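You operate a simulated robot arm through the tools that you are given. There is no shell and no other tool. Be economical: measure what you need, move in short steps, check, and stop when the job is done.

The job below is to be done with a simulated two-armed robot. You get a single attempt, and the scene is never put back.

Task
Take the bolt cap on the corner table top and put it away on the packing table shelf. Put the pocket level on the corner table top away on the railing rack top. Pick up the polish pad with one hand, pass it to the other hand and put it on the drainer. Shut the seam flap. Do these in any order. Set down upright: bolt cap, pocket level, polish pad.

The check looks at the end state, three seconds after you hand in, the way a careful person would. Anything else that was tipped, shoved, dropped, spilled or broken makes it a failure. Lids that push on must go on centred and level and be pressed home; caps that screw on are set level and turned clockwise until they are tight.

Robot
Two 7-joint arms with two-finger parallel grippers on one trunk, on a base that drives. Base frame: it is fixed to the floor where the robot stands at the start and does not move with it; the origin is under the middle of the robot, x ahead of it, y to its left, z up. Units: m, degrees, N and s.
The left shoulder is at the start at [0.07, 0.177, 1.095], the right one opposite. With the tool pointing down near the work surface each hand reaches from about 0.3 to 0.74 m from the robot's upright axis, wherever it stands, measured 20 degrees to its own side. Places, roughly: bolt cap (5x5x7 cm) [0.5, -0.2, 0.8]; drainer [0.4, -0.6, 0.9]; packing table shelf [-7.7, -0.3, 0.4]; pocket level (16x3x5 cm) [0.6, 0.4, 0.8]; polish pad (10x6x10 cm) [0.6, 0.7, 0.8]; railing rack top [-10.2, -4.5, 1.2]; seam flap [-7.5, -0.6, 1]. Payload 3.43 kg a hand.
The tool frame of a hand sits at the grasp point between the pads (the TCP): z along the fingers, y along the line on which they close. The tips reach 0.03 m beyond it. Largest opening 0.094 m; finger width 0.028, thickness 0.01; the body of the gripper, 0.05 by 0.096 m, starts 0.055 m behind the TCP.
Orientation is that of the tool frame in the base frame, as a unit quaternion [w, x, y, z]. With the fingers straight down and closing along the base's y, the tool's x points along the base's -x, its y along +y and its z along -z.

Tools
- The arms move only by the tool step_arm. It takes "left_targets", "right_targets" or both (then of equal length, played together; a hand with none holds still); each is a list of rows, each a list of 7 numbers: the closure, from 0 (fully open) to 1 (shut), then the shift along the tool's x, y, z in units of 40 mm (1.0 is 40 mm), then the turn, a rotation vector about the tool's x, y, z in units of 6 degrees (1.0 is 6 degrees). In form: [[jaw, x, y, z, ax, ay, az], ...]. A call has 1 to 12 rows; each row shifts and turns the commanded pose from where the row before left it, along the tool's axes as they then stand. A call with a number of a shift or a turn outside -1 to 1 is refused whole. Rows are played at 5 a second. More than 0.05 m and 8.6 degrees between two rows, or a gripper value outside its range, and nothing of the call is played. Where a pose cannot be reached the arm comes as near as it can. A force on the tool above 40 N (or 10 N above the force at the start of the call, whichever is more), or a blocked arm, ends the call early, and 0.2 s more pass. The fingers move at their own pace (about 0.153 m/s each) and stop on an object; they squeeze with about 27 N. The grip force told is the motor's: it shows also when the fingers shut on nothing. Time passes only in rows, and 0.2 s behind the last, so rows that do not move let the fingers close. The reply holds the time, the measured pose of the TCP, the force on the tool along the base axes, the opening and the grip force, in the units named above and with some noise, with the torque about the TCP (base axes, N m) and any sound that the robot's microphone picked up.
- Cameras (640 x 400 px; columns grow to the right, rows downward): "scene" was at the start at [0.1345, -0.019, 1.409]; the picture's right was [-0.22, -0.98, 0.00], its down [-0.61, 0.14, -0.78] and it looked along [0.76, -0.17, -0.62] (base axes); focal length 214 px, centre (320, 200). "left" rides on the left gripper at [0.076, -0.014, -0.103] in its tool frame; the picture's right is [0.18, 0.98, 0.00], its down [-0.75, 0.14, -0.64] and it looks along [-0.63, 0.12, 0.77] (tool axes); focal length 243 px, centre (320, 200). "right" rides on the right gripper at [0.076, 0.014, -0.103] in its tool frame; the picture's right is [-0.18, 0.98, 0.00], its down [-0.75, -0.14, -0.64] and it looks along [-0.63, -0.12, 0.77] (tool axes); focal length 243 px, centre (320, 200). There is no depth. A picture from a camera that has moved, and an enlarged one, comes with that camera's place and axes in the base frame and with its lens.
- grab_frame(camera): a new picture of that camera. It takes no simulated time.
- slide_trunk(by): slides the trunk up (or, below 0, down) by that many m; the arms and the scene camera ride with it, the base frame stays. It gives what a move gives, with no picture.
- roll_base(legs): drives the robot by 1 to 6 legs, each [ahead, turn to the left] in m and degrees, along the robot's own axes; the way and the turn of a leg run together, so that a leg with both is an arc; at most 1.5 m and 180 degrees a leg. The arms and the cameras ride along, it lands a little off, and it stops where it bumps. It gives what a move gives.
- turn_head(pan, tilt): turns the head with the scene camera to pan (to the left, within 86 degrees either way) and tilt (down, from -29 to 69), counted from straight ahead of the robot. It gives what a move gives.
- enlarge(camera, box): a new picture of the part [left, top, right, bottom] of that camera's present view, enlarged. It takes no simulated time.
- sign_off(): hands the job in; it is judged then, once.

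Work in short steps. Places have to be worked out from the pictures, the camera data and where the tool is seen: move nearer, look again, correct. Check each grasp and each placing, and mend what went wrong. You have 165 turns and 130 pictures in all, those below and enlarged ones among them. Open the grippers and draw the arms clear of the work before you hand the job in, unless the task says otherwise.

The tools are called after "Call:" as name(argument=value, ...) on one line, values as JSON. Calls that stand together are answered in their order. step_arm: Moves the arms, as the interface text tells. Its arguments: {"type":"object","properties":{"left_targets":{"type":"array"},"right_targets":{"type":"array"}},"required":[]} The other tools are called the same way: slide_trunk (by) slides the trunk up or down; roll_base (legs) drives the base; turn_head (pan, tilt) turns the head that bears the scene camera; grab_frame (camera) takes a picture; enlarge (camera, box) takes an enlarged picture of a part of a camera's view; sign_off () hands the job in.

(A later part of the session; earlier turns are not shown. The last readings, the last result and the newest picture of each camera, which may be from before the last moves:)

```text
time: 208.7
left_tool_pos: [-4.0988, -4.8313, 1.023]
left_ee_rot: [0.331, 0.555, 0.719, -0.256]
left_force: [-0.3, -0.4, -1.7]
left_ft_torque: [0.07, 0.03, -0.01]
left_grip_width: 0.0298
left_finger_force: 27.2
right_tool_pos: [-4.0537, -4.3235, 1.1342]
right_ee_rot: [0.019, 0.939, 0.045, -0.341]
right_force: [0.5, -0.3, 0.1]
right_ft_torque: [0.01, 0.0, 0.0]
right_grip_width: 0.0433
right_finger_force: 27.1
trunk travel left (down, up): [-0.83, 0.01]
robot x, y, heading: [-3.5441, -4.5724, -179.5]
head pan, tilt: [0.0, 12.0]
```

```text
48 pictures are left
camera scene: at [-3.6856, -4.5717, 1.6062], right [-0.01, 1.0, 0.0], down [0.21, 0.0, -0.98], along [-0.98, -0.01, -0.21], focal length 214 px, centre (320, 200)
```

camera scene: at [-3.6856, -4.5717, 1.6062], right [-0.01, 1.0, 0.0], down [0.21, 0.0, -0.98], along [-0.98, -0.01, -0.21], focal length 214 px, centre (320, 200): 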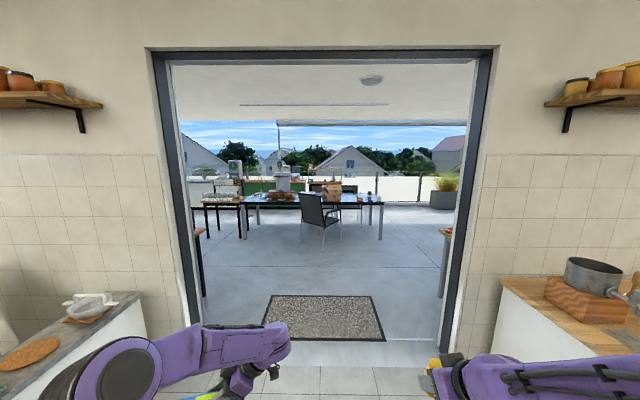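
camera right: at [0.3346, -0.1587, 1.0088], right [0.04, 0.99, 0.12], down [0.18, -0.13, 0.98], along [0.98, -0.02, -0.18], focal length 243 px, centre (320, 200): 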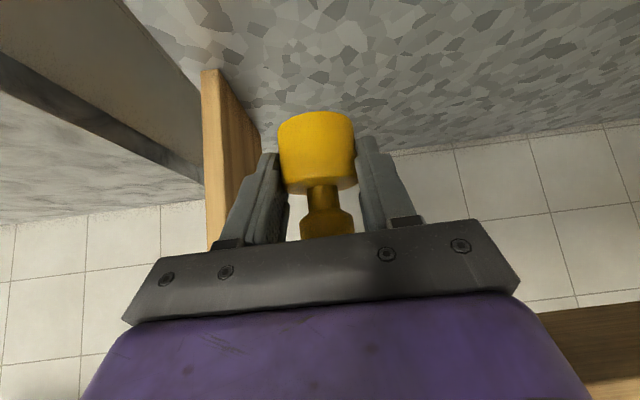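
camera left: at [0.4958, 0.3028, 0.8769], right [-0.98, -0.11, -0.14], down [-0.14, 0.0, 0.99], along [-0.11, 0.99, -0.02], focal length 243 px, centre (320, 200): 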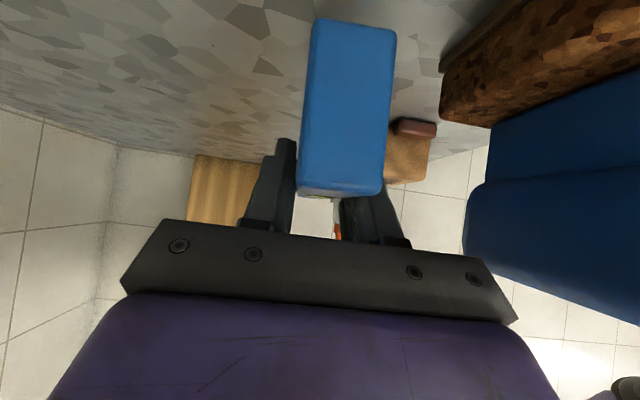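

The doorway opens to a terrace with a table ahead. I drive through to about x = −6.1 and look around.

Call:
roll_base(legs=[[1.5, 0], [1.0, 0]])

Call:
turn_head(pan=-15, tilt=12)

Call:
grab_frame(camera="scene")

Call:
turn_head(pan=-80, tilt=12)

Call:
grab_frame(camera="scene")

```text
time: 220.8
left_tool_pos: [-6.584, -4.8792, 1.0235]
left_ee_rot: [0.332, 0.552, 0.721, -0.255]
left_force: [0.6, 0.1, -1.3]
left_ft_torque: [0.03, -0.01, -0.01]
left_grip_width: 0.0297
left_finger_force: 26.9
right_tool_pos: [-6.544, -4.3706, 1.1336]
right_ee_rot: [0.021, 0.939, 0.05, -0.341]
right_force: [0.2, 0.2, -0.6]
right_ft_torque: [0.01, -0.06, 0.01]
right_grip_width: 0.0435
right_finger_force: 27.0
trunk travel left (down, up): [-0.83, 0.01]
robot x, y, heading: [-6.0307, -4.6154, -178.5]
head pan, tilt: [0.0, 12.0]
```

```text
time: 221.6
left_tool_pos: [-6.5852, -4.88, 1.0236]
left_ee_rot: [0.332, 0.551, 0.722, -0.254]
left_force: [0.7, -0.4, -1.7]
left_ft_torque: [0.0, 0.04, 0.0]
left_grip_width: 0.03
left_finger_force: 26.8
right_tool_pos: [-6.5452, -4.3696, 1.1339]
right_ee_rot: [0.02, 0.938, 0.049, -0.342]
right_force: [-0.5, 0.0, 0.1]
right_ft_torque: [0.01, 0.0, 0.01]
right_grip_width: 0.0434
right_finger_force: 26.9
trunk travel left (down, up): [-0.83, 0.01]
robot x, y, heading: [-6.0318, -4.6128, -178.8]
head pan, tilt: [-15.0, 12.0]
```

```text
47 pictures are left
camera scene: at [-6.172, -4.5922, 1.6062], right [0.24, 0.97, 0.0], down [0.2, -0.05, -0.98], along [-0.95, 0.23, -0.21], focal length 214 px, centre (320, 200)
```

scene: 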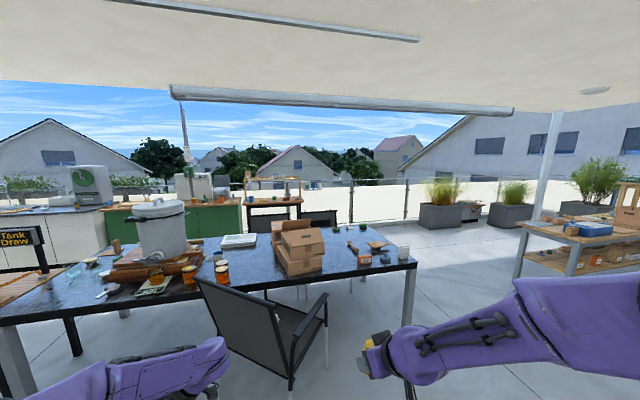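

```text
time: 223.0
left_tool_pos: [-6.5849, -4.8816, 1.0231]
left_ee_rot: [0.333, 0.551, 0.722, -0.254]
left_force: [0.7, -0.1, -1.4]
left_ft_torque: [0.0, 0.0, -0.05]
left_grip_width: 0.0298
left_finger_force: 27.9
right_tool_pos: [-6.5452, -4.3708, 1.1326]
right_ee_rot: [0.021, 0.939, 0.05, -0.341]
right_force: [-0.2, -0.2, -0.1]
right_ft_torque: [0.01, -0.01, 0.03]
right_grip_width: 0.0435
right_finger_force: 26.9
trunk travel left (down, up): [-0.83, 0.01]
robot x, y, heading: [-6.0294, -4.6106, -178.7]
head pan, tilt: [-80.0, 12.0]
```

```text
46 pictures are left
camera scene: at [-6.0993, -4.523, 1.6062], right [0.98, 0.19, 0.0], down [0.04, -0.2, -0.98], along [-0.19, 0.96, -0.21], focal length 214 px, centre (320, 200)
```

scene: 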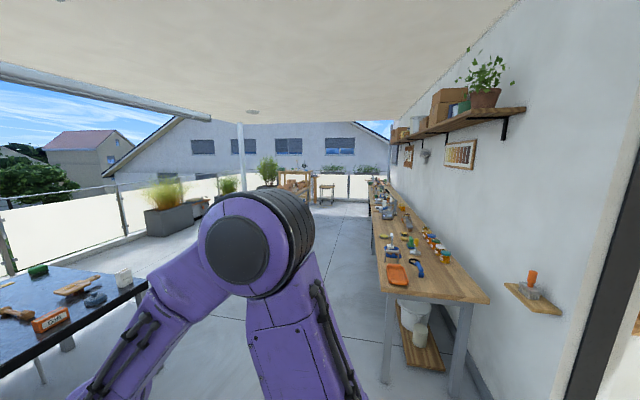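

I can see the rack at the railing behind the dark table (px ~272,185) and the packing table on the right. I drive round the table's right end to (-9.0, -2.6).

Call:
roll_base(legs=[[0, -76], [1.1, 0], [1.0, 0], [0, 76], [1.3, 0], [1.2, 0]])

Call:
turn_head(pan=55, tilt=25)

Call:
grab_frame(camera="scene")

```text
time: 251.7
left_tool_pos: [-9.6249, -2.851, 1.0237]
left_ee_rot: [0.33, 0.558, 0.716, -0.258]
left_force: [-0.6, -0.2, -2.5]
left_ft_torque: [0.03, 0.01, -0.04]
left_grip_width: 0.0298
left_finger_force: 26.8
right_tool_pos: [-9.5757, -2.3413, 1.1329]
right_ee_rot: [0.018, 0.939, 0.042, -0.342]
right_force: [1.3, -0.3, 0.5]
right_ft_torque: [0.02, -0.01, -0.01]
right_grip_width: 0.0434
right_finger_force: 27.1
trunk travel left (down, up): [-0.83, 0.01]
robot x, y, heading: [-9.0651, -2.5941, -179.9]
head pan, tilt: [-80.0, 12.0]
```

```text
time: 253.9
left_tool_pos: [-9.6262, -2.85, 1.0227]
left_ee_rot: [0.33, 0.558, 0.717, -0.257]
left_force: [0.2, -0.2, -1.7]
left_ft_torque: [0.06, 0.0, 0.01]
left_grip_width: 0.0298
left_finger_force: 27.0
right_tool_pos: [-9.5774, -2.3416, 1.1332]
right_ee_rot: [0.018, 0.939, 0.041, -0.341]
right_force: [-0.3, 1.3, 0.0]
right_ft_torque: [-0.04, 0.0, -0.03]
right_grip_width: 0.0435
right_finger_force: 26.9
trunk travel left (down, up): [-0.83, 0.01]
robot x, y, heading: [-9.0642, -2.5924, -179.8]
head pan, tilt: [55.0, 25.0]
```

```text
45 pictures are left
camera scene: at [-9.1705, -2.6692, 1.5851], right [-0.82, 0.57, 0.0], down [0.24, 0.35, -0.91], along [-0.52, -0.74, -0.42], focal length 214 px, centre (320, 200)
```

scene: 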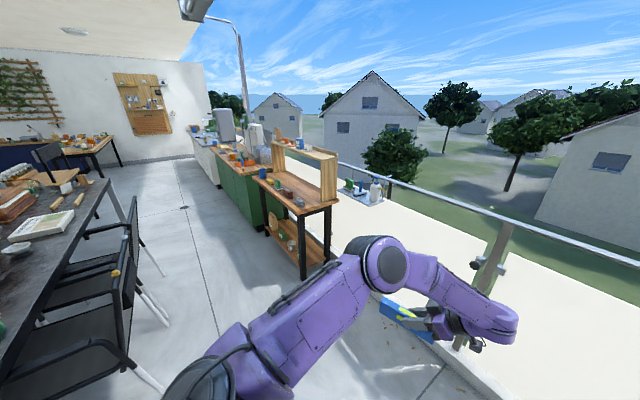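

I zoom in on the rack.

Call:
enlarge(camera="scene", box=[220, 110, 420, 290])

```text
2.22 times, centred on (320, 200) of scene
camera zoom: at [-9.1705, -2.6692, 1.5851], right [-0.82, 0.57, 0.0], down [0.24, 0.35, -0.91], along [-0.52, -0.74, -0.42], focal length 477 px, centre (320, 200)
```

zoom: 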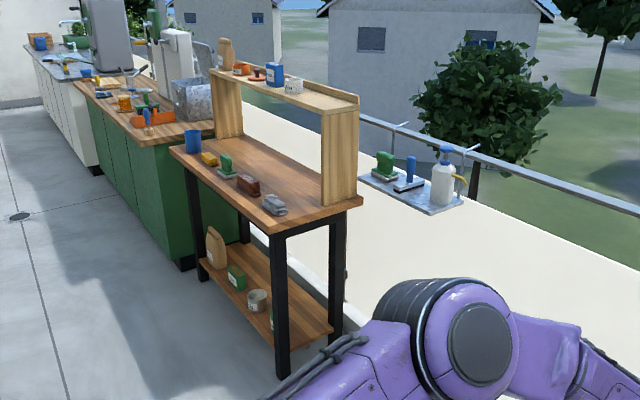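

There is a free stretch at the near (right) end of the rack's upper board. Here in the open I raise the left hand and swing it so that the level points straight ahead of the robot, ready to be placed from the front.

Call:
step_arm(left_targets=[[1, -0.7, 0, -0.6, 0, 0, 0], [1, -0.7, 0, -0.6, 0, 0, 0], [1, -0.7, 0, -0.6, 0, 0, 0], [1, 0, 0, 0, 0.76, 0, 0.64], [1, 0, 0, 0, 0.76, 0, 0.64], [1, 0, 0, 0, 0.76, 0, 0.64], [1, 0, 0, 0, 0.76, 0, 0.64], [1, 0, 0, 0, 0.76, 0, 0.64], [1, 0, 0, 0, 0.76, 0, 0.64], [1, 0, 0, 0, 0.76, 0, 0.64], [1, 0, 0, 0, 0.76, 0, 0.64], [1, 0, 0, 0, 0.76, 0, 0.64]])

Call:
step_arm(left_targets=[[1, 0, 0, 0, 0.76, 0, 0.64], [1, 0, 0, 0, 0.76, 0, 0.64], [1, 0, 0, 0, 0.76, 0, 0.64], [1, 0, 0, 0, 0.76, 0, 0.64], [1, 0, 0, 0, 0.76, 0, 0.64], [1, 0, 0, 0, 0.76, 0, 0.64]])

Call:
grab_frame(camera="left")

```text
time: 256.5
left_tool_pos: [-9.6268, -2.8501, 1.1337]
left_ee_rot: [0.176, 0.821, 0.388, -0.381]
left_force: [-0.6, 0.4, -2.0]
left_ft_torque: [0.07, 0.0, -0.04]
left_grip_width: 0.0297
left_finger_force: 27.1
right_tool_pos: [-9.5758, -2.3413, 1.1342]
right_ee_rot: [0.018, 0.939, 0.041, -0.341]
right_force: [-0.1, -0.4, -0.4]
right_ft_torque: [0.02, 0.01, 0.03]
right_grip_width: 0.0433
right_finger_force: 26.5
trunk travel left (down, up): [-0.83, 0.01]
robot x, y, heading: [-9.0676, -2.593, -179.5]
head pan, tilt: [55.0, 25.0]
```

```text
time: 257.9
left_tool_pos: [-9.6265, -2.8505, 1.1338]
left_ee_rot: [0.052, 0.899, 0.118, -0.418]
left_force: [0.4, -0.1, -2.4]
left_ft_torque: [0.01, -0.01, 0.0]
left_grip_width: 0.0298
left_finger_force: 26.9
right_tool_pos: [-9.5762, -2.3431, 1.1329]
right_ee_rot: [0.018, 0.939, 0.041, -0.342]
right_force: [0.1, -0.7, -1.1]
right_ft_torque: [-0.03, -0.01, 0.03]
right_grip_width: 0.0437
right_finger_force: 26.9
trunk travel left (down, up): [-0.83, 0.01]
robot x, y, heading: [-9.0674, -2.5901, -179.8]
head pan, tilt: [55.0, 25.0]
```

```text
43 pictures are left
camera left: at [-9.5075, -2.8055, 1.1412], right [0.36, -0.92, -0.15], down [0.04, -0.14, 0.99], along [-0.93, -0.37, -0.01], focal length 243 px, centre (320, 200)
```

left: 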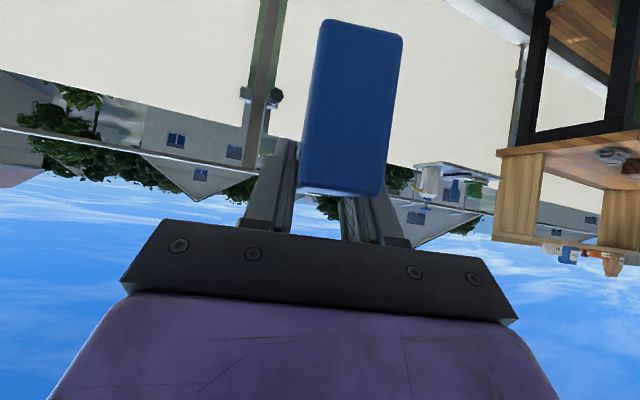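

Swing works. I finish the yaw, raise to z≈1.33 and draw the hand in a bit.

Call:
step_arm(left_targets=[[1, 0, 0, 0, 0.76, 0, 0.64], [1, 0, 0, 0, 0.76, 0, 0.64], [1, 0, 0, 0, 0.3, 0, 0.26], [1, -0.766, 0, -0.643, 0, 0, 0], [1, -0.766, 0, -0.643, 0, 0, 0], [1, -0.766, 0, -0.643, 0, 0, 0], [1, -0.766, 0, -0.643, 0, 0, 0], [1, -0.766, 0, -0.643, 0, 0, 0], [1, 0.53, 0, -0.64, 0, 0, 0], [1, 0.53, 0, -0.64, 0, 0, 0]])

```text
time: 260.1
left_tool_pos: [-9.557, -2.8529, 1.3354]
left_ee_rot: [-0.002, 0.906, 0.006, -0.423]
left_force: [0.7, -0.4, -1.4]
left_ft_torque: [0.03, -0.01, -0.03]
left_grip_width: 0.0298
left_finger_force: 26.7
right_tool_pos: [-9.5749, -2.3419, 1.1349]
right_ee_rot: [0.017, 0.938, 0.041, -0.343]
right_force: [-0.1, 0.4, -0.5]
right_ft_torque: [0.0, -0.01, 0.0]
right_grip_width: 0.0435
right_finger_force: 27.0
trunk travel left (down, up): [-0.83, 0.01]
robot x, y, heading: [-9.0668, -2.5952, -180.2]
head pan, tilt: [55.0, 25.0]
```

Right hand also needs to be up and in because of a bottle on the railing. I do that, then drive to (-9.45, -3.76) facing the rack.

Call:
step_arm(right_targets=[[1, -0.643, 0, -0.766, 0, 0, 0], [1, -0.643, 0, -0.766, 0, 0, 0], [1, -0.643, 0, -0.766, 0, 0, 0], [1, 0.6, 0, -0.5, 0, 0, 0], [1, 0.6, 0, -0.5, 0, 0, 0]])

Call:
roll_base(legs=[[0, 71.8], [1.22, 0], [0, -71.6]])

Call:
turn_head(pan=15, tilt=20)

Call:
grab_frame(camera="scene")

```text
time: 261.3
left_tool_pos: [-9.5587, -2.8501, 1.335]
left_ee_rot: [-0.002, 0.906, 0.005, -0.423]
left_force: [0.0, -1.3, -1.7]
left_ft_torque: [0.01, -0.05, 0.0]
left_grip_width: 0.0299
left_finger_force: 26.8
right_tool_pos: [-9.5772, -2.3414, 1.1439]
right_ee_rot: [0.017, 0.939, 0.041, -0.341]
right_force: [-0.8, -0.1, 0.3]
right_ft_torque: [0.0, 0.0, -0.03]
right_grip_width: 0.0436
right_finger_force: 27.4
right hand out of reach, approached as far as the arm can: row 1, 2, 3, 4, 5
trunk travel left (down, up): [-0.83, 0.01]
robot x, y, heading: [-9.0671, -2.5946, -179.9]
head pan, tilt: [55.0, 25.0]
```

```text
time: 273.7
left_tool_pos: [-9.9327, -4.0388, 1.3324]
left_ee_rot: [0.003, 0.906, 0.014, -0.423]
left_force: [0.6, 0.4, -1.6]
left_ft_torque: [0.03, -0.06, -0.03]
left_grip_width: 0.0297
left_finger_force: 27.0
right_tool_pos: [-9.9593, -3.5289, 1.142]
right_ee_rot: [0.021, 0.938, 0.049, -0.341]
right_force: [0.2, -1.1, 0.4]
right_ft_torque: [0.0, 0.0, 0.0]
right_grip_width: 0.0435
right_finger_force: 27.2
trunk travel left (down, up): [-0.83, 0.01]
robot x, y, heading: [-9.4475, -3.7717, -178.8]
head pan, tilt: [55.0, 25.0]
```

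```text
time: 274.8
left_tool_pos: [-9.9338, -4.0384, 1.334]
left_ee_rot: [0.002, 0.906, 0.013, -0.424]
left_force: [0.4, 0.4, -1.8]
left_ft_torque: [-0.03, -0.02, -0.01]
left_grip_width: 0.0296
left_finger_force: 27.2
right_tool_pos: [-9.9596, -3.5287, 1.1433]
right_ee_rot: [0.021, 0.939, 0.049, -0.34]
right_force: [1.2, -1.4, 0.2]
right_ft_torque: [-0.01, 0.04, -0.01]
right_grip_width: 0.0435
right_finger_force: 27.3
trunk travel left (down, up): [-0.83, 0.01]
robot x, y, heading: [-9.4462, -3.7733, -178.9]
head pan, tilt: [15.0, 20.0]
```

```text
42 pictures are left
camera scene: at [-9.5862, -3.7997, 1.5932], right [-0.28, 0.96, 0.0], down [0.33, 0.1, -0.94], along [-0.9, -0.26, -0.34], focal length 214 px, centre (320, 200)
```

scene: 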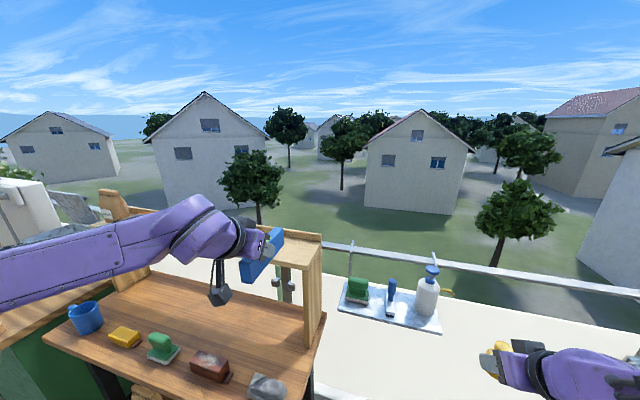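

In position. Zoom in on the rack's upper board and the level.

Call:
enlarge(camera="scene", box=[90, 180, 350, 360])

Call:
grab_frame(camera="left")

```text
2.22 times, centred on (220, 270) of scene
camera zoom: at [-9.5862, -3.7997, 1.5932], right [-0.28, 0.96, 0.0], down [0.33, 0.1, -0.94], along [-0.9, -0.26, -0.34], focal length 477 px, centre (542, 44)
```

zoom: 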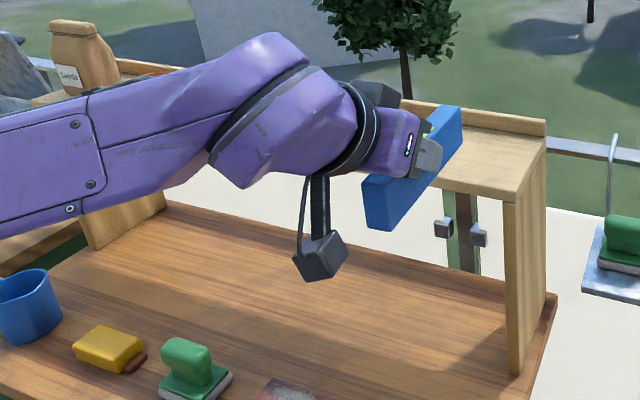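

```text
40 pictures are left
camera left: at [-9.8077, -4.0214, 1.341], right [0.14, -0.98, -0.15], down [0.01, -0.15, 0.99], along [-0.99, -0.14, -0.01], focal length 243 px, centre (320, 200)
```

left: 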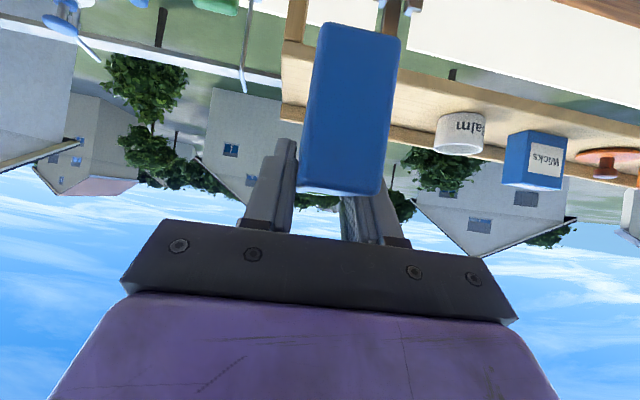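

The board is only about 14 cm deep, so the level should lie along it (free stretch y −4.21…−3.98). I swing the left hand back 90° to point along −y, still above and in front of the board.

Call:
step_arm(left_targets=[[1, 0, 0, 0, -0.76, 0, -0.64], [1, 0, 0, 0, -0.76, 0, -0.64], [1, 0, 0, 0, -0.76, 0, -0.64], [1, 0, 0, 0, -0.76, 0, -0.64], [1, 0, 0, 0, -0.76, 0, -0.64], [1, 0, 0, 0, -0.76, 0, -0.64], [1, 0, 0, 0, -0.76, 0, -0.64], [1, 0, 0, 0, -0.76, 0, -0.64]])

Call:
step_arm(left_targets=[[1, 0, 0, 0, -0.76, 0, -0.64], [1, 0, 0, 0, -0.76, 0, -0.64], [1, 0, 0, 0, -0.76, 0, -0.64], [1, 0, 0, 0, -0.76, 0, -0.64], [1, 0, 0, 0, -0.76, 0, -0.64], [1, 0, 0, 0, -0.76, 0, -0.64], [1, 0, 0, 0, -0.76, 0, -0.64]])

```text
time: 276.6
left_tool_pos: [-9.933, -4.037, 1.3339]
left_ee_rot: [0.173, 0.825, 0.379, -0.383]
left_force: [-0.5, -0.3, -2.2]
left_ft_torque: [0.0, -0.02, 0.01]
left_grip_width: 0.03
left_finger_force: 26.6
right_tool_pos: [-9.9604, -3.5282, 1.1421]
right_ee_rot: [0.022, 0.938, 0.049, -0.341]
right_force: [-0.2, -0.4, -0.7]
right_ft_torque: [0.0, -0.03, 0.05]
right_grip_width: 0.0433
right_finger_force: 27.1
trunk travel left (down, up): [-0.83, 0.01]
robot x, y, heading: [-9.4493, -3.7757, -179.2]
head pan, tilt: [15.0, 20.0]
```

```text
time: 278.2
left_tool_pos: [-9.9354, -4.0372, 1.3339]
left_ee_rot: [0.298, 0.636, 0.649, -0.293]
left_force: [0.2, -0.6, -1.8]
left_ft_torque: [0.07, -0.01, 0.01]
left_grip_width: 0.03
left_finger_force: 26.9
right_tool_pos: [-9.9611, -3.5293, 1.1428]
right_ee_rot: [0.021, 0.938, 0.05, -0.342]
right_force: [-0.7, 0.4, 0.5]
right_ft_torque: [0.01, -0.01, 0.04]
right_grip_width: 0.0432
right_finger_force: 26.8
trunk travel left (down, up): [-0.83, 0.01]
robot x, y, heading: [-9.4462, -3.7758, -179.0]
head pan, tilt: [15.0, 20.0]
```

Oriented along −y. The target is at the reach limit, so I drive 6 cm closer first, then move the level over the board.

Call:
roll_base(legs=[[0.06, 0]])

Call:
step_arm(left_targets=[[1, -0.2, -0.85, 0.25, 0, 0, 0], [1, -0.2, -0.85, 0.25, 0, 0, 0], [1, -0.2, -0.85, 0.2, 0, 0, 0], [1, 0, -0.85, 0, 0, 0, 0], [1, 0, -0.2, 0, 0, 0, 0]])

Call:
enlarge(camera="scene", box=[90, 160, 350, 320])

Call:
grab_frame(camera="left")

```text
time: 279.1
left_tool_pos: [-9.9776, -4.039, 1.3406]
left_ee_rot: [0.293, 0.635, 0.65, -0.298]
left_force: [1.9, 0.5, -1.3]
left_ft_torque: [0.07, 0.08, -0.07]
left_grip_width: 0.0298
left_finger_force: 27.1
right_tool_pos: [-10.0082, -3.5304, 1.1494]
right_ee_rot: [0.021, 0.936, 0.05, -0.347]
right_force: [0.8, 0.1, 1.1]
right_ft_torque: [-0.01, 0.03, -0.02]
right_grip_width: 0.0434
right_finger_force: 26.8
trunk travel left (down, up): [-0.83, 0.01]
robot x, y, heading: [-9.5082, -3.7763, -179.0]
head pan, tilt: [15.0, 20.0]
```

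```text
time: 280.4
left_tool_pos: [-10.1346, -4.0775, 1.3372]
left_ee_rot: [0.296, 0.636, 0.648, -0.296]
left_force: [0.8, 0.3, -1.8]
left_ft_torque: [0.05, -0.03, 0.02]
left_grip_width: 0.0297
left_finger_force: 27.2
right_tool_pos: [-10.019, -3.5302, 1.144]
right_ee_rot: [0.021, 0.938, 0.049, -0.342]
right_force: [0.0, -0.1, -0.4]
right_ft_torque: [-0.04, -0.01, -0.03]
right_grip_width: 0.0432
right_finger_force: 26.8
trunk travel left (down, up): [-0.83, 0.01]
robot x, y, heading: [-9.5059, -3.7714, -179.0]
head pan, tilt: [15.0, 20.0]
```

```text
2.46 times, centred on (220, 240) of scene
camera zoom: at [-9.6452, -3.8005, 1.5934], right [-0.28, 0.96, 0.0], down [0.33, 0.1, -0.94], along [-0.9, -0.26, -0.34], focal length 528 px, centre (566, 102)
```

zoom: 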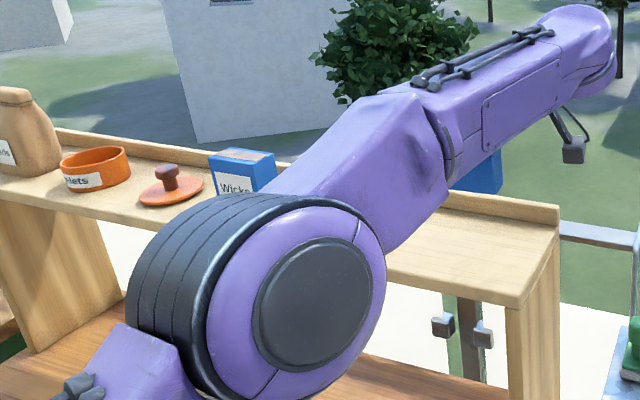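

```text
38 pictures are left
camera left: at [-10.1518, -3.9515, 1.3448], right [0.98, 0.14, -0.15], down [0.15, 0.0, 0.99], along [0.13, -0.99, -0.02], focal length 243 px, centre (320, 200)
```

left: 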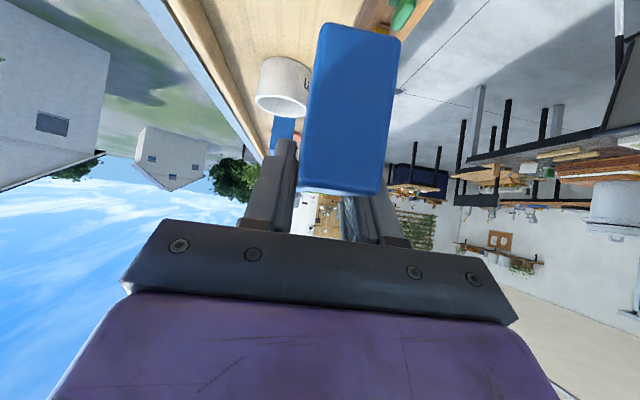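

The level hovers above the free stretch, clear of the tin. Shift 1.4 cm deeper and lower 7.5 cm.

Call:
step_arm(left_targets=[[1, 0, -0.35, 0, 0, 0, 0], [1, 0.47, 0, 0.41, 0, 0, 0], [1, 0.47, 0, 0.41, 0, 0, 0], [1, 0.47, 0, 0.41, 0, 0, 0]])

Call:
grab_frame(camera="left")

```text
time: 281.4
left_tool_pos: [-10.1521, -4.0791, 1.2602]
left_ee_rot: [0.296, 0.637, 0.648, -0.294]
left_force: [-1.2, -0.4, -2.5]
left_ft_torque: [0.02, -0.02, 0.02]
left_grip_width: 0.0298
left_finger_force: 26.9
right_tool_pos: [-10.0211, -3.5298, 1.143]
right_ee_rot: [0.021, 0.939, 0.049, -0.341]
right_force: [-0.4, 0.5, -0.4]
right_ft_torque: [0.01, -0.02, 0.01]
right_grip_width: 0.0434
right_finger_force: 27.3
trunk travel left (down, up): [-0.83, 0.01]
robot x, y, heading: [-9.5058, -3.7727, -178.8]
head pan, tilt: [15.0, 20.0]
```

```text
37 pictures are left
camera left: at [-10.1695, -3.9527, 1.2675], right [0.98, 0.14, -0.14], down [0.14, 0.0, 0.99], along [0.13, -0.99, -0.02], focal length 243 px, centre (320, 200)
```

left: 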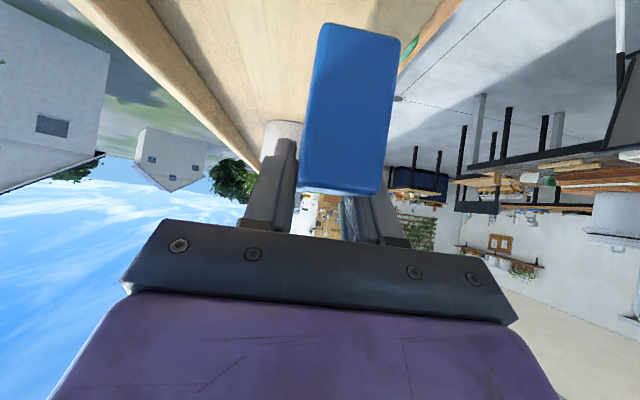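

Over the board surface. Creep down in 4 mm steps.

Call:
step_arm(left_targets=[[1, 0.076, 0, 0.065, 0, 0, 0], [1, 0.076, 0, 0.065, 0, 0, 0], [1, 0.076, 0, 0.065, 0, 0, 0]])

```text
time: 282.1
left_tool_pos: [-10.1493, -4.0799, 1.2493]
left_ee_rot: [0.297, 0.637, 0.648, -0.295]
left_force: [-0.1, 0.1, -2.0]
left_ft_torque: [0.07, -0.03, 0.01]
left_grip_width: 0.0299
left_finger_force: 27.2
right_tool_pos: [-10.0184, -3.5297, 1.1442]
right_ee_rot: [0.021, 0.938, 0.05, -0.342]
right_force: [-0.2, 0.0, -0.4]
right_ft_torque: [0.03, 0.03, 0.02]
right_grip_width: 0.0432
right_finger_force: 26.5
trunk travel left (down, up): [-0.83, 0.01]
robot x, y, heading: [-9.5094, -3.7739, -178.8]
head pan, tilt: [15.0, 20.0]
```

Call:
step_arm(left_targets=[[1, 0.076, 0, 0.065, 0, 0, 0], [1, 0.076, 0, 0.065, 0, 0, 0]])

Call:
step_arm(left_targets=[[1, 0.06, 0, 0.05, 0, 0, 0], [1, 0.04, 0, 0.035, 0, 0, 0]])

```text
time: 282.8
left_tool_pos: [-10.1501, -4.0788, 1.242]
left_ee_rot: [0.296, 0.637, 0.648, -0.294]
left_force: [0.3, -0.3, -2.2]
left_ft_torque: [0.06, -0.01, 0.0]
left_grip_width: 0.0297
left_finger_force: 27.1
right_tool_pos: [-10.0184, -3.5301, 1.1438]
right_ee_rot: [0.02, 0.938, 0.05, -0.342]
right_force: [0.2, 0.1, 0.2]
right_ft_torque: [0.04, 0.0, 0.02]
right_grip_width: 0.0432
right_finger_force: 27.0
trunk travel left (down, up): [-0.83, 0.01]
robot x, y, heading: [-9.5084, -3.7722, -178.8]
head pan, tilt: [15.0, 20.0]
```

```text
time: 283.4
left_tool_pos: [-10.1494, -4.079, 1.2363]
left_ee_rot: [0.297, 0.637, 0.647, -0.295]
left_force: [0.6, -0.2, -1.1]
left_ft_torque: [0.04, 0.0, -0.02]
left_grip_width: 0.0298
left_finger_force: 26.6
right_tool_pos: [-10.0197, -3.53, 1.1428]
right_ee_rot: [0.02, 0.938, 0.049, -0.342]
right_force: [-0.1, 0.3, -0.1]
right_ft_torque: [0.01, 0.01, 0.0]
right_grip_width: 0.0433
right_finger_force: 26.4
trunk travel left (down, up): [-0.83, 0.01]
robot x, y, heading: [-9.5098, -3.7725, -178.8]
head pan, tilt: [15.0, 20.0]
```

Still no contact; a little further.

Call:
step_arm(left_targets=[[1, 0.057, 0, 0.049, 0, 0, 0], [1, 0.057, 0, 0.049, 0, 0, 0]])

Call:
step_arm(left_targets=[[1, 0.045, 0, 0.04, 0, 0, 0], [1, 0, 0, 0, 0, 0, 0]])

```text
time: 283.9
left_tool_pos: [-10.1504, -4.0807, 1.23]
left_ee_rot: [0.298, 0.636, 0.648, -0.294]
left_force: [-0.7, -0.5, -0.4]
left_ft_torque: [0.03, -0.01, 0.0]
left_grip_width: 0.0299
left_finger_force: 26.6
right_tool_pos: [-10.0202, -3.53, 1.144]
right_ee_rot: [0.021, 0.938, 0.05, -0.342]
right_force: [0.2, -0.1, -0.8]
right_ft_torque: [0.02, -0.03, -0.02]
right_grip_width: 0.0432
right_finger_force: 26.7
trunk travel left (down, up): [-0.83, 0.01]
robot x, y, heading: [-9.506, -3.7725, -179.0]
head pan, tilt: [15.0, 20.0]
```

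```text
time: 284.6
left_tool_pos: [-10.1508, -4.0797, 1.2288]
left_ee_rot: [0.298, 0.636, 0.648, -0.295]
left_force: [-0.4, -0.3, -1.5]
left_ft_torque: [0.04, 0.01, 0.03]
left_grip_width: 0.03
left_finger_force: 27.4
right_tool_pos: [-10.0178, -3.5309, 1.1447]
right_ee_rot: [0.02, 0.938, 0.049, -0.342]
right_force: [0.5, -0.9, 0.2]
right_ft_torque: [-0.01, 0.0, 0.01]
right_grip_width: 0.0436
right_finger_force: 27.1
trunk travel left (down, up): [-0.83, 0.01]
robot x, y, heading: [-9.5034, -3.7684, -178.8]
head pan, tilt: [15.0, 20.0]
```

Check visually how much gap is left.

Call:
grab_frame(camera="left")

Call:
step_arm(left_targets=[[1, 0.057, 0, 0.049, 0, 0, 0], [1, 0.057, 0, 0.049, 0, 0, 0]])

```text
36 pictures are left
camera left: at [-10.1677, -3.9533, 1.2359], right [0.98, 0.14, -0.14], down [0.14, 0.0, 0.99], along [0.13, -0.99, -0.02], focal length 243 px, centre (320, 200)
```

left: 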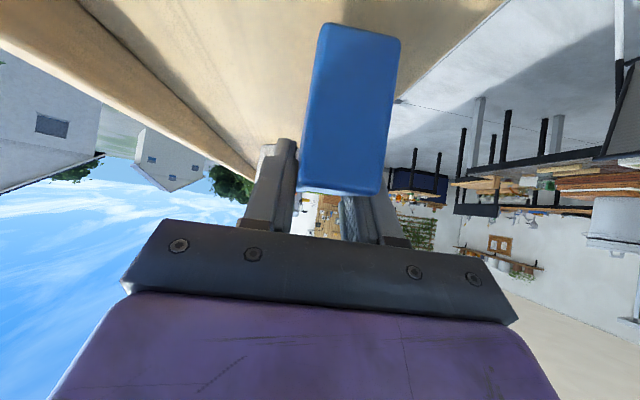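

```text
time: 285.1
left_tool_pos: [-10.1495, -4.0801, 1.2203]
left_ee_rot: [0.297, 0.637, 0.648, -0.294]
left_force: [-0.2, -0.4, -1.6]
left_ft_torque: [0.09, -0.04, 0.03]
left_grip_width: 0.03
left_finger_force: 27.3
right_tool_pos: [-10.0189, -3.5309, 1.1442]
right_ee_rot: [0.021, 0.938, 0.049, -0.342]
right_force: [0.2, 0.3, 0.6]
right_ft_torque: [0.03, -0.03, 0.02]
right_grip_width: 0.0436
right_finger_force: 27.2
trunk travel left (down, up): [-0.83, 0.01]
robot x, y, heading: [-9.5067, -3.7706, -179.0]
head pan, tilt: [15.0, 20.0]
```

No contact yet, so the board is lower than assumed (and a bit deeper). I shift 1.5 cm deeper and keep lowering gently.

Call:
step_arm(left_targets=[[1, 0, -0.38, 0, 0, 0, 0], [1, 0.076, 0, 0.065, 0, 0, 0], [1, 0.057, 0, 0.049, 0, 0, 0]])

Call:
step_arm(left_targets=[[1, 0.057, 0, 0.049, 0, 0, 0], [1, 0.045, 0, 0.04, 0, 0, 0]])

```text
time: 285.9
left_tool_pos: [-10.1653, -4.0779, 1.2165]
left_ee_rot: [0.296, 0.636, 0.648, -0.297]
left_force: [-0.6, 0.7, 8.8]
left_ft_torque: [-0.33, 0.09, -0.14]
left_grip_width: 0.0297
left_finger_force: 26.8
right_tool_pos: [-10.0176, -3.5298, 1.1448]
right_ee_rot: [0.021, 0.938, 0.05, -0.342]
right_force: [0.3, 0.4, -0.3]
right_ft_torque: [0.02, -0.01, -0.01]
right_grip_width: 0.0432
right_finger_force: 27.2
trunk travel left (down, up): [-0.83, 0.01]
robot x, y, heading: [-9.5036, -3.7745, -178.6]
head pan, tilt: [15.0, 20.0]
```

```text
time: 286.6
left_tool_pos: [-10.1635, -4.0781, 1.2145]
left_ee_rot: [0.296, 0.634, 0.649, -0.299]
left_force: [-9.5, -0.9, 31.0]
left_ft_torque: [0.13, 0.19, -0.12]
left_grip_width: 0.0298
left_finger_force: 27.2
right_tool_pos: [-10.0163, -3.5286, 1.1444]
right_ee_rot: [0.021, 0.938, 0.049, -0.343]
right_force: [-0.4, 0.6, -0.4]
right_ft_torque: [0.03, -0.01, 0.01]
right_grip_width: 0.0434
right_finger_force: 27.0
trunk travel left (down, up): [-0.83, 0.01]
robot x, y, heading: [-9.5051, -3.7709, -178.7]
head pan, tilt: [15.0, 20.0]
```

Contact was at 1.2165; now 31 N, so I ease up 5 mm and then open.

Call:
step_arm(left_targets=[[1, -0.09, 0, -0.08, 0, 0, 0], [1, 0, 0, 0, 0, 0, 0]])

```text
time: 287.1
left_tool_pos: [-10.164, -4.0783, 1.2135]
left_ee_rot: [0.298, 0.637, 0.647, -0.295]
left_force: [-4.4, 0.5, 11.7]
left_ft_torque: [-0.59, 0.12, -0.33]
left_grip_width: 0.0297
left_finger_force: 27.2
right_tool_pos: [-10.0166, -3.5303, 1.1437]
right_ee_rot: [0.021, 0.938, 0.049, -0.342]
right_force: [-0.7, -1.2, -0.5]
right_ft_torque: [-0.02, -0.02, 0.01]
right_grip_width: 0.0434
right_finger_force: 26.8
trunk travel left (down, up): [-0.83, 0.01]
robot x, y, heading: [-9.5059, -3.7756, -179.2]
head pan, tilt: [15.0, 20.0]
```

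Open the left hand and lift straight up.

Call:
step_arm(left_targets=[[0, 0, 0, 0, 0, 0, 0], [0, 0, 0, 0, 0, 0, 0], [0, -0.2, 0, -0.17, 0, 0, 0], [0, -0.5, 0, -0.43, 0, 0, 0], [0, -0.7, 0, -0.6, 0, 0, 0], [0, -0.7, 0, -0.6, 0, 0, 0], [0, -0.7, 0, -0.6, 0, 0, 0]])

Call:
grab_frame(camera="left")

```text
time: 288.8
left_tool_pos: [-10.1373, -4.0528, 1.362]
left_ee_rot: [0.297, 0.636, 0.648, -0.296]
left_force: [0.2, 0.8, -0.1]
left_ft_torque: [0.03, 0.0, 0.01]
left_grip_width: 0.0939
left_finger_force: 0.1
left hand out of reach, approached as far as the arm can: row 6, 7
right_tool_pos: [-10.0177, -3.5298, 1.1433]
right_ee_rot: [0.021, 0.938, 0.05, -0.342]
right_force: [1.0, -0.2, -0.2]
right_ft_torque: [-0.05, 0.01, 0.02]
right_grip_width: 0.0433
right_finger_force: 27.3
trunk travel left (down, up): [-0.83, 0.01]
robot x, y, heading: [-9.5103, -3.773, -179.1]
head pan, tilt: [15.0, 20.0]
```

```text
35 pictures are left
camera left: at [-10.155, -3.9271, 1.3705], right [0.98, 0.14, -0.14], down [0.15, 0.0, 0.99], along [0.13, -0.99, -0.02], focal length 243 px, centre (320, 200)
```

left: 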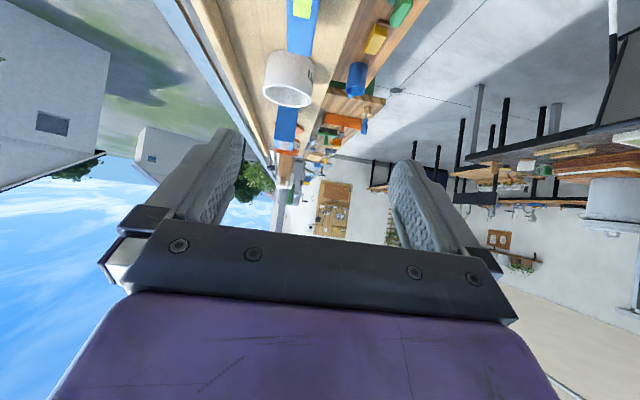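

Level stands on the rack top. I back off 25 cm and check it from the scene camera.

Call:
roll_base(legs=[[-0.25, 0]])

Call:
turn_head(pan=25, tilt=25)

Call:
enlarge(camera="scene", box=[160, 80, 480, 280])

```text
time: 290.6
left_tool_pos: [-9.8902, -4.0493, 1.3606]
left_ee_rot: [0.298, 0.637, 0.647, -0.294]
left_force: [0.3, 0.3, -0.3]
left_ft_torque: [-0.04, -0.03, 0.03]
left_grip_width: 0.094
left_finger_force: 0.0
right_tool_pos: [-9.767, -3.5229, 1.143]
right_ee_rot: [0.02, 0.938, 0.048, -0.342]
right_force: [0.0, -0.3, -0.6]
right_ft_torque: [0.05, -0.04, -0.01]
right_grip_width: 0.0432
right_finger_force: 27.3
trunk travel left (down, up): [-0.83, 0.01]
robot x, y, heading: [-9.2537, -3.7712, -178.8]
head pan, tilt: [15.0, 20.0]
```

```text
time: 291.3
left_tool_pos: [-9.8877, -4.0476, 1.3618]
left_ee_rot: [0.297, 0.637, 0.647, -0.295]
left_force: [0.5, -0.3, -0.9]
left_ft_torque: [0.0, 0.04, 0.02]
left_grip_width: 0.0942
left_finger_force: 0.1
right_tool_pos: [-9.7653, -3.5244, 1.1425]
right_ee_rot: [0.02, 0.938, 0.048, -0.342]
right_force: [0.2, 0.4, -0.3]
right_ft_torque: [0.0, -0.02, -0.02]
right_grip_width: 0.0434
right_finger_force: 27.0
trunk travel left (down, up): [-0.83, 0.01]
robot x, y, heading: [-9.2536, -3.7689, -179.1]
head pan, tilt: [25.0, 25.0]
```

```text
2.00 times, centred on (320, 180) of scene
camera zoom: at [-9.387, -3.8099, 1.5852], right [-0.44, 0.9, 0.0], down [0.38, 0.18, -0.91], along [-0.82, -0.4, -0.42], focal length 429 px, centre (320, 240)
```

zoom: 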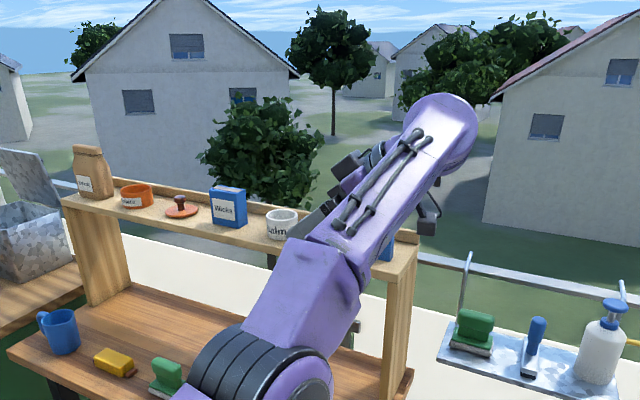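

Next, the packing table. I turn to +y, drive to about (-9.25, -2.3), and look at it.

Call:
roll_base(legs=[[0, -90], [1.4, 0], [0, -40]])

Call:
turn_head(pan=0, tilt=20)

Call:
grab_frame(camera="scene")

```text
time: 292.3
left_tool_pos: [-9.8976, -4.027, 1.36]
left_ee_rot: [0.292, 0.649, 0.635, -0.3]
left_force: [-0.1, 0.1, 0.8]
left_ft_torque: [0.02, -0.02, 0.02]
left_grip_width: 0.0941
left_finger_force: 0.0
right_tool_pos: [-9.7593, -3.5052, 1.1426]
right_ee_rot: [0.014, 0.939, 0.029, -0.343]
right_force: [-0.5, 0.1, -0.1]
right_ft_torque: [-0.01, -0.03, 0.0]
right_grip_width: 0.0433
right_finger_force: 26.9
trunk travel left (down, up): [-0.83, 0.01]
robot x, y, heading: [-9.253, -3.7691, 178.9]
head pan, tilt: [25.0, 25.0]
stopped in leg 1: the robot was blocked; the commanded pose is now the measured one
```

```text
time: 293.2
left_tool_pos: [-9.8974, -4.0251, 1.3619]
left_ee_rot: [0.293, 0.648, 0.636, -0.3]
left_force: [-0.4, 0.0, 0.1]
left_ft_torque: [-0.01, -0.04, -0.03]
left_grip_width: 0.0938
left_finger_force: 0.1
right_tool_pos: [-9.7595, -3.5045, 1.1424]
right_ee_rot: [0.015, 0.939, 0.028, -0.342]
right_force: [0.2, -0.3, -0.3]
right_ft_torque: [-0.01, 0.03, -0.03]
right_grip_width: 0.0432
right_finger_force: 27.0
trunk travel left (down, up): [-0.83, 0.01]
robot x, y, heading: [-9.2548, -3.7711, 178.9]
head pan, tilt: [0.0, 20.0]
```

```text
33 pictures are left
camera scene: at [-9.3979, -3.766, 1.5932], right [0.02, 1.0, 0.0], down [0.34, -0.01, -0.94], along [-0.94, 0.02, -0.34], focal length 214 px, centre (320, 200)
```

scene: 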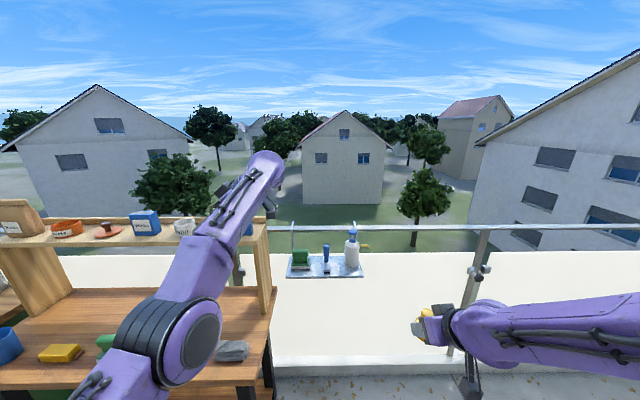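

The base seems to touch a chair behind. I go 15 cm forward again, then turn right and drive off.

Call:
roll_base(legs=[[0.17, 0], [0, -89], [1.4, 0], [0, -40]])

Call:
grab_frame(camera="scene")

```text
time: 295.1
left_tool_pos: [-10.0729, -4.0051, 1.3616]
left_ee_rot: [0.287, 0.658, 0.627, -0.304]
left_force: [0.1, -0.8, -1.0]
left_ft_torque: [0.0, 0.0, -0.02]
left_grip_width: 0.0941
left_finger_force: 0.0
right_tool_pos: [-9.9195, -3.4897, 1.1438]
right_ee_rot: [0.009, 0.939, 0.018, -0.343]
right_force: [-0.3, -0.7, -0.3]
right_ft_torque: [0.01, 0.0, 0.04]
right_grip_width: 0.0433
right_finger_force: 27.4
trunk travel left (down, up): [-0.83, 0.01]
robot x, y, heading: [-9.4242, -3.7695, 177.5]
head pan, tilt: [0.0, 20.0]
stopped in leg 2: the robot was blocked; the commanded pose is now the measured one
```

```text
32 pictures are left
camera scene: at [-9.5651, -3.7605, 1.5934], right [0.04, 1.0, 0.0], down [0.34, -0.01, -0.94], along [-0.94, 0.04, -0.34], focal length 214 px, centre (320, 200)
```

scene: 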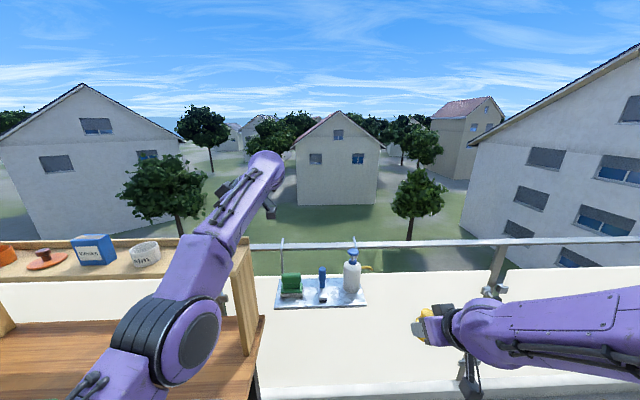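

Blocked again after 1.5°. I look to both sides to find the obstacle.

Call:
turn_head(pan=86, tilt=45)

Call:
grab_frame(camera="scene")

Call:
turn_head(pan=-86, tilt=40)

Call:
grab_frame(camera="scene")

```text
time: 296.7
left_tool_pos: [-10.0727, -4.0038, 1.3609]
left_ee_rot: [0.289, 0.656, 0.627, -0.304]
left_force: [0.0, -0.1, 0.3]
left_ft_torque: [0.02, 0.0, -0.02]
left_grip_width: 0.0939
left_finger_force: 0.1
right_tool_pos: [-9.9207, -3.489, 1.1436]
right_ee_rot: [0.01, 0.939, 0.018, -0.342]
right_force: [1.0, -0.8, -1.3]
right_ft_torque: [0.0, -0.01, 0.03]
right_grip_width: 0.0434
right_finger_force: 27.4
trunk travel left (down, up): [-0.83, 0.01]
robot x, y, heading: [-9.4231, -3.7641, 177.8]
head pan, tilt: [85.9, 45.0]
```

```text
31 pictures are left
camera scene: at [-9.4837, -3.8444, 1.5546], right [-0.99, 0.12, 0.0], down [0.08, 0.7, -0.71], along [-0.08, -0.7, -0.71], focal length 214 px, centre (320, 200)
```

scene: 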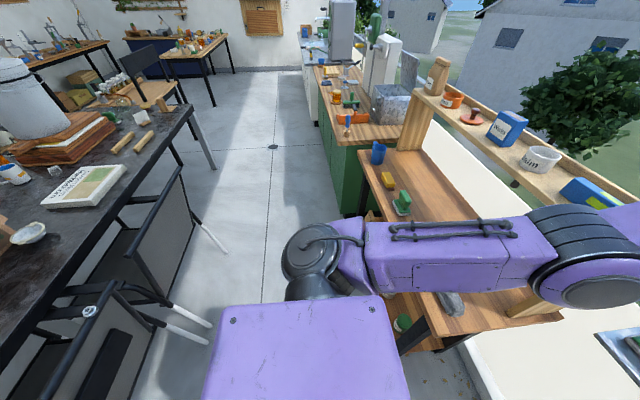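

```text
time: 299.3
left_tool_pos: [-10.074, -4.0058, 1.3615]
left_ee_rot: [0.287, 0.658, 0.626, -0.305]
left_force: [-0.1, 1.0, 0.3]
left_ft_torque: [0.02, -0.01, -0.01]
left_grip_width: 0.094
left_finger_force: 0.0
right_tool_pos: [-9.9208, -3.4888, 1.142]
right_ee_rot: [0.009, 0.939, 0.018, -0.342]
right_force: [-0.1, 0.4, -0.5]
right_ft_torque: [-0.02, 0.0, -0.04]
right_grip_width: 0.0434
right_finger_force: 27.1
trunk travel left (down, up): [-0.83, 0.01]
robot x, y, heading: [-9.4242, -3.7665, 177.5]
head pan, tilt: [-85.9, 40.0]
```

```text
30 pictures are left
camera scene: at [-9.4765, -3.6785, 1.5618], right [1.0, 0.03, 0.0], down [0.02, -0.64, -0.77], along [-0.02, 0.77, -0.64], focal length 214 px, centre (320, 200)
```

scene: 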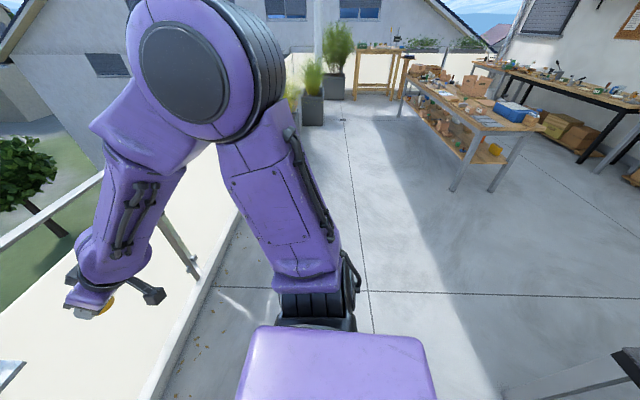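

Likely a base corner against a rack leg or chair. I leave the way I came: turn left 72° and reverse out.

Call:
roll_base(legs=[[-0.03, 0], [0, 73], [-1.25, 0]])

```text
time: 300.7
left_tool_pos: [-10.0378, -4.0221, 1.3602]
left_ee_rot: [0.293, 0.649, 0.635, -0.3]
left_force: [-0.5, -0.4, 0.1]
left_ft_torque: [0.01, -0.01, 0.01]
left_grip_width: 0.0937
left_finger_force: 0.1
right_tool_pos: [-9.8985, -3.5023, 1.1425]
right_ee_rot: [0.015, 0.939, 0.031, -0.343]
right_force: [0.5, -0.1, -0.5]
right_ft_torque: [-0.01, 0.02, 0.0]
right_grip_width: 0.0435
right_finger_force: 26.7
trunk travel left (down, up): [-0.83, 0.01]
robot x, y, heading: [-9.3917, -3.767, 178.7]
head pan, tilt: [-85.9, 40.0]
stopped in leg 2: the robot was blocked; the commanded pose is now the measured one
```

Blocked both ways, so it is at floor level. I look down behind on both sides.

Call:
turn_head(pan=-86, tilt=69)

Call:
grab_frame(camera="scene")

Call:
turn_head(pan=86, tilt=69)

Call:
grab_frame(camera="scene")

```text
time: 301.6
left_tool_pos: [-10.0357, -4.0227, 1.361]
left_ee_rot: [0.292, 0.649, 0.635, -0.301]
left_force: [0.5, 0.0, -0.2]
left_ft_torque: [-0.01, 0.01, -0.01]
left_grip_width: 0.094
left_finger_force: 0.1
right_tool_pos: [-9.8968, -3.5031, 1.1424]
right_ee_rot: [0.013, 0.939, 0.029, -0.343]
right_force: [0.4, 0.2, -0.4]
right_ft_torque: [0.03, 0.02, 0.01]
right_grip_width: 0.0433
right_finger_force: 27.1
trunk travel left (down, up): [-0.83, 0.01]
robot x, y, heading: [-9.3941, -3.7642, 178.6]
head pan, tilt: [-85.9, 68.8]
```

```text
29 pictures are left
camera scene: at [-9.4462, -3.7104, 1.5258], right [1.0, 0.05, 0.0], down [0.05, -0.93, -0.36], along [-0.02, 0.36, -0.93], focal length 214 px, centre (320, 200)
```

scene: 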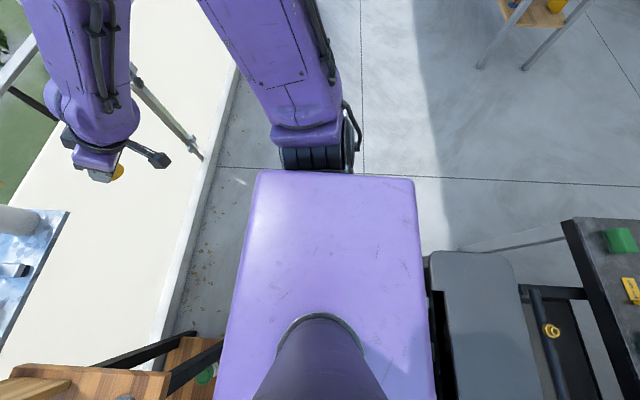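

```text
time: 304.2
left_tool_pos: [-10.0369, -4.0223, 1.361]
left_ee_rot: [0.292, 0.649, 0.636, -0.299]
left_force: [-0.4, -0.6, 0.8]
left_ft_torque: [0.0, 0.01, -0.02]
left_grip_width: 0.0937
left_finger_force: 0.2
right_tool_pos: [-9.8976, -3.5032, 1.1423]
right_ee_rot: [0.013, 0.939, 0.031, -0.342]
right_force: [-0.2, 0.4, -0.5]
right_ft_torque: [-0.03, -0.04, 0.01]
right_grip_width: 0.0432
right_finger_force: 27.3
trunk travel left (down, up): [-0.83, 0.01]
robot x, y, heading: [-9.3964, -3.7676, 178.8]
head pan, tilt: [85.9, 68.8]
```

```text
28 pictures are left
camera scene: at [-9.4489, -3.8218, 1.5257], right [-1.0, 0.09, 0.0], down [0.08, 0.93, -0.36], along [-0.03, -0.36, -0.93], focal length 214 px, centre (320, 200)
```

scene: 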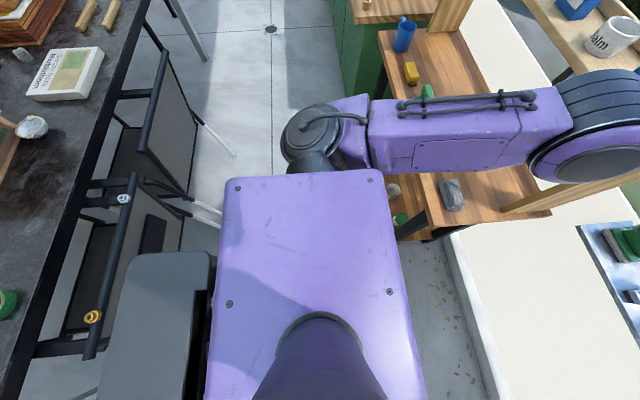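

The robot's rear box is close to the chairs. I go forward to x≈−9.45, where turning worked before, and turn left from there.

Call:
roll_base(legs=[[0.055, 0], [0, 73]])

```text
time: 305.7
left_tool_pos: [-10.0819, -4.0393, 1.3641]
left_ee_rot: [0.296, 0.638, 0.646, -0.297]
left_force: [0.1, 0.7, 0.4]
left_ft_torque: [-0.01, -0.02, 0.04]
left_grip_width: 0.0939
left_finger_force: 0.0
right_tool_pos: [-9.9571, -3.5173, 1.1435]
right_ee_rot: [0.019, 0.938, 0.045, -0.343]
right_force: [-0.2, -0.1, 0.8]
right_ft_torque: [0.02, 0.01, 0.0]
right_grip_width: 0.0435
right_finger_force: 26.9
trunk travel left (down, up): [-0.83, 0.01]
robot x, y, heading: [-9.4494, -3.767, -179.4]
head pan, tilt: [85.9, 68.8]
stopped in leg 2: the robot was blocked; the commanded pose is now the measured one
```

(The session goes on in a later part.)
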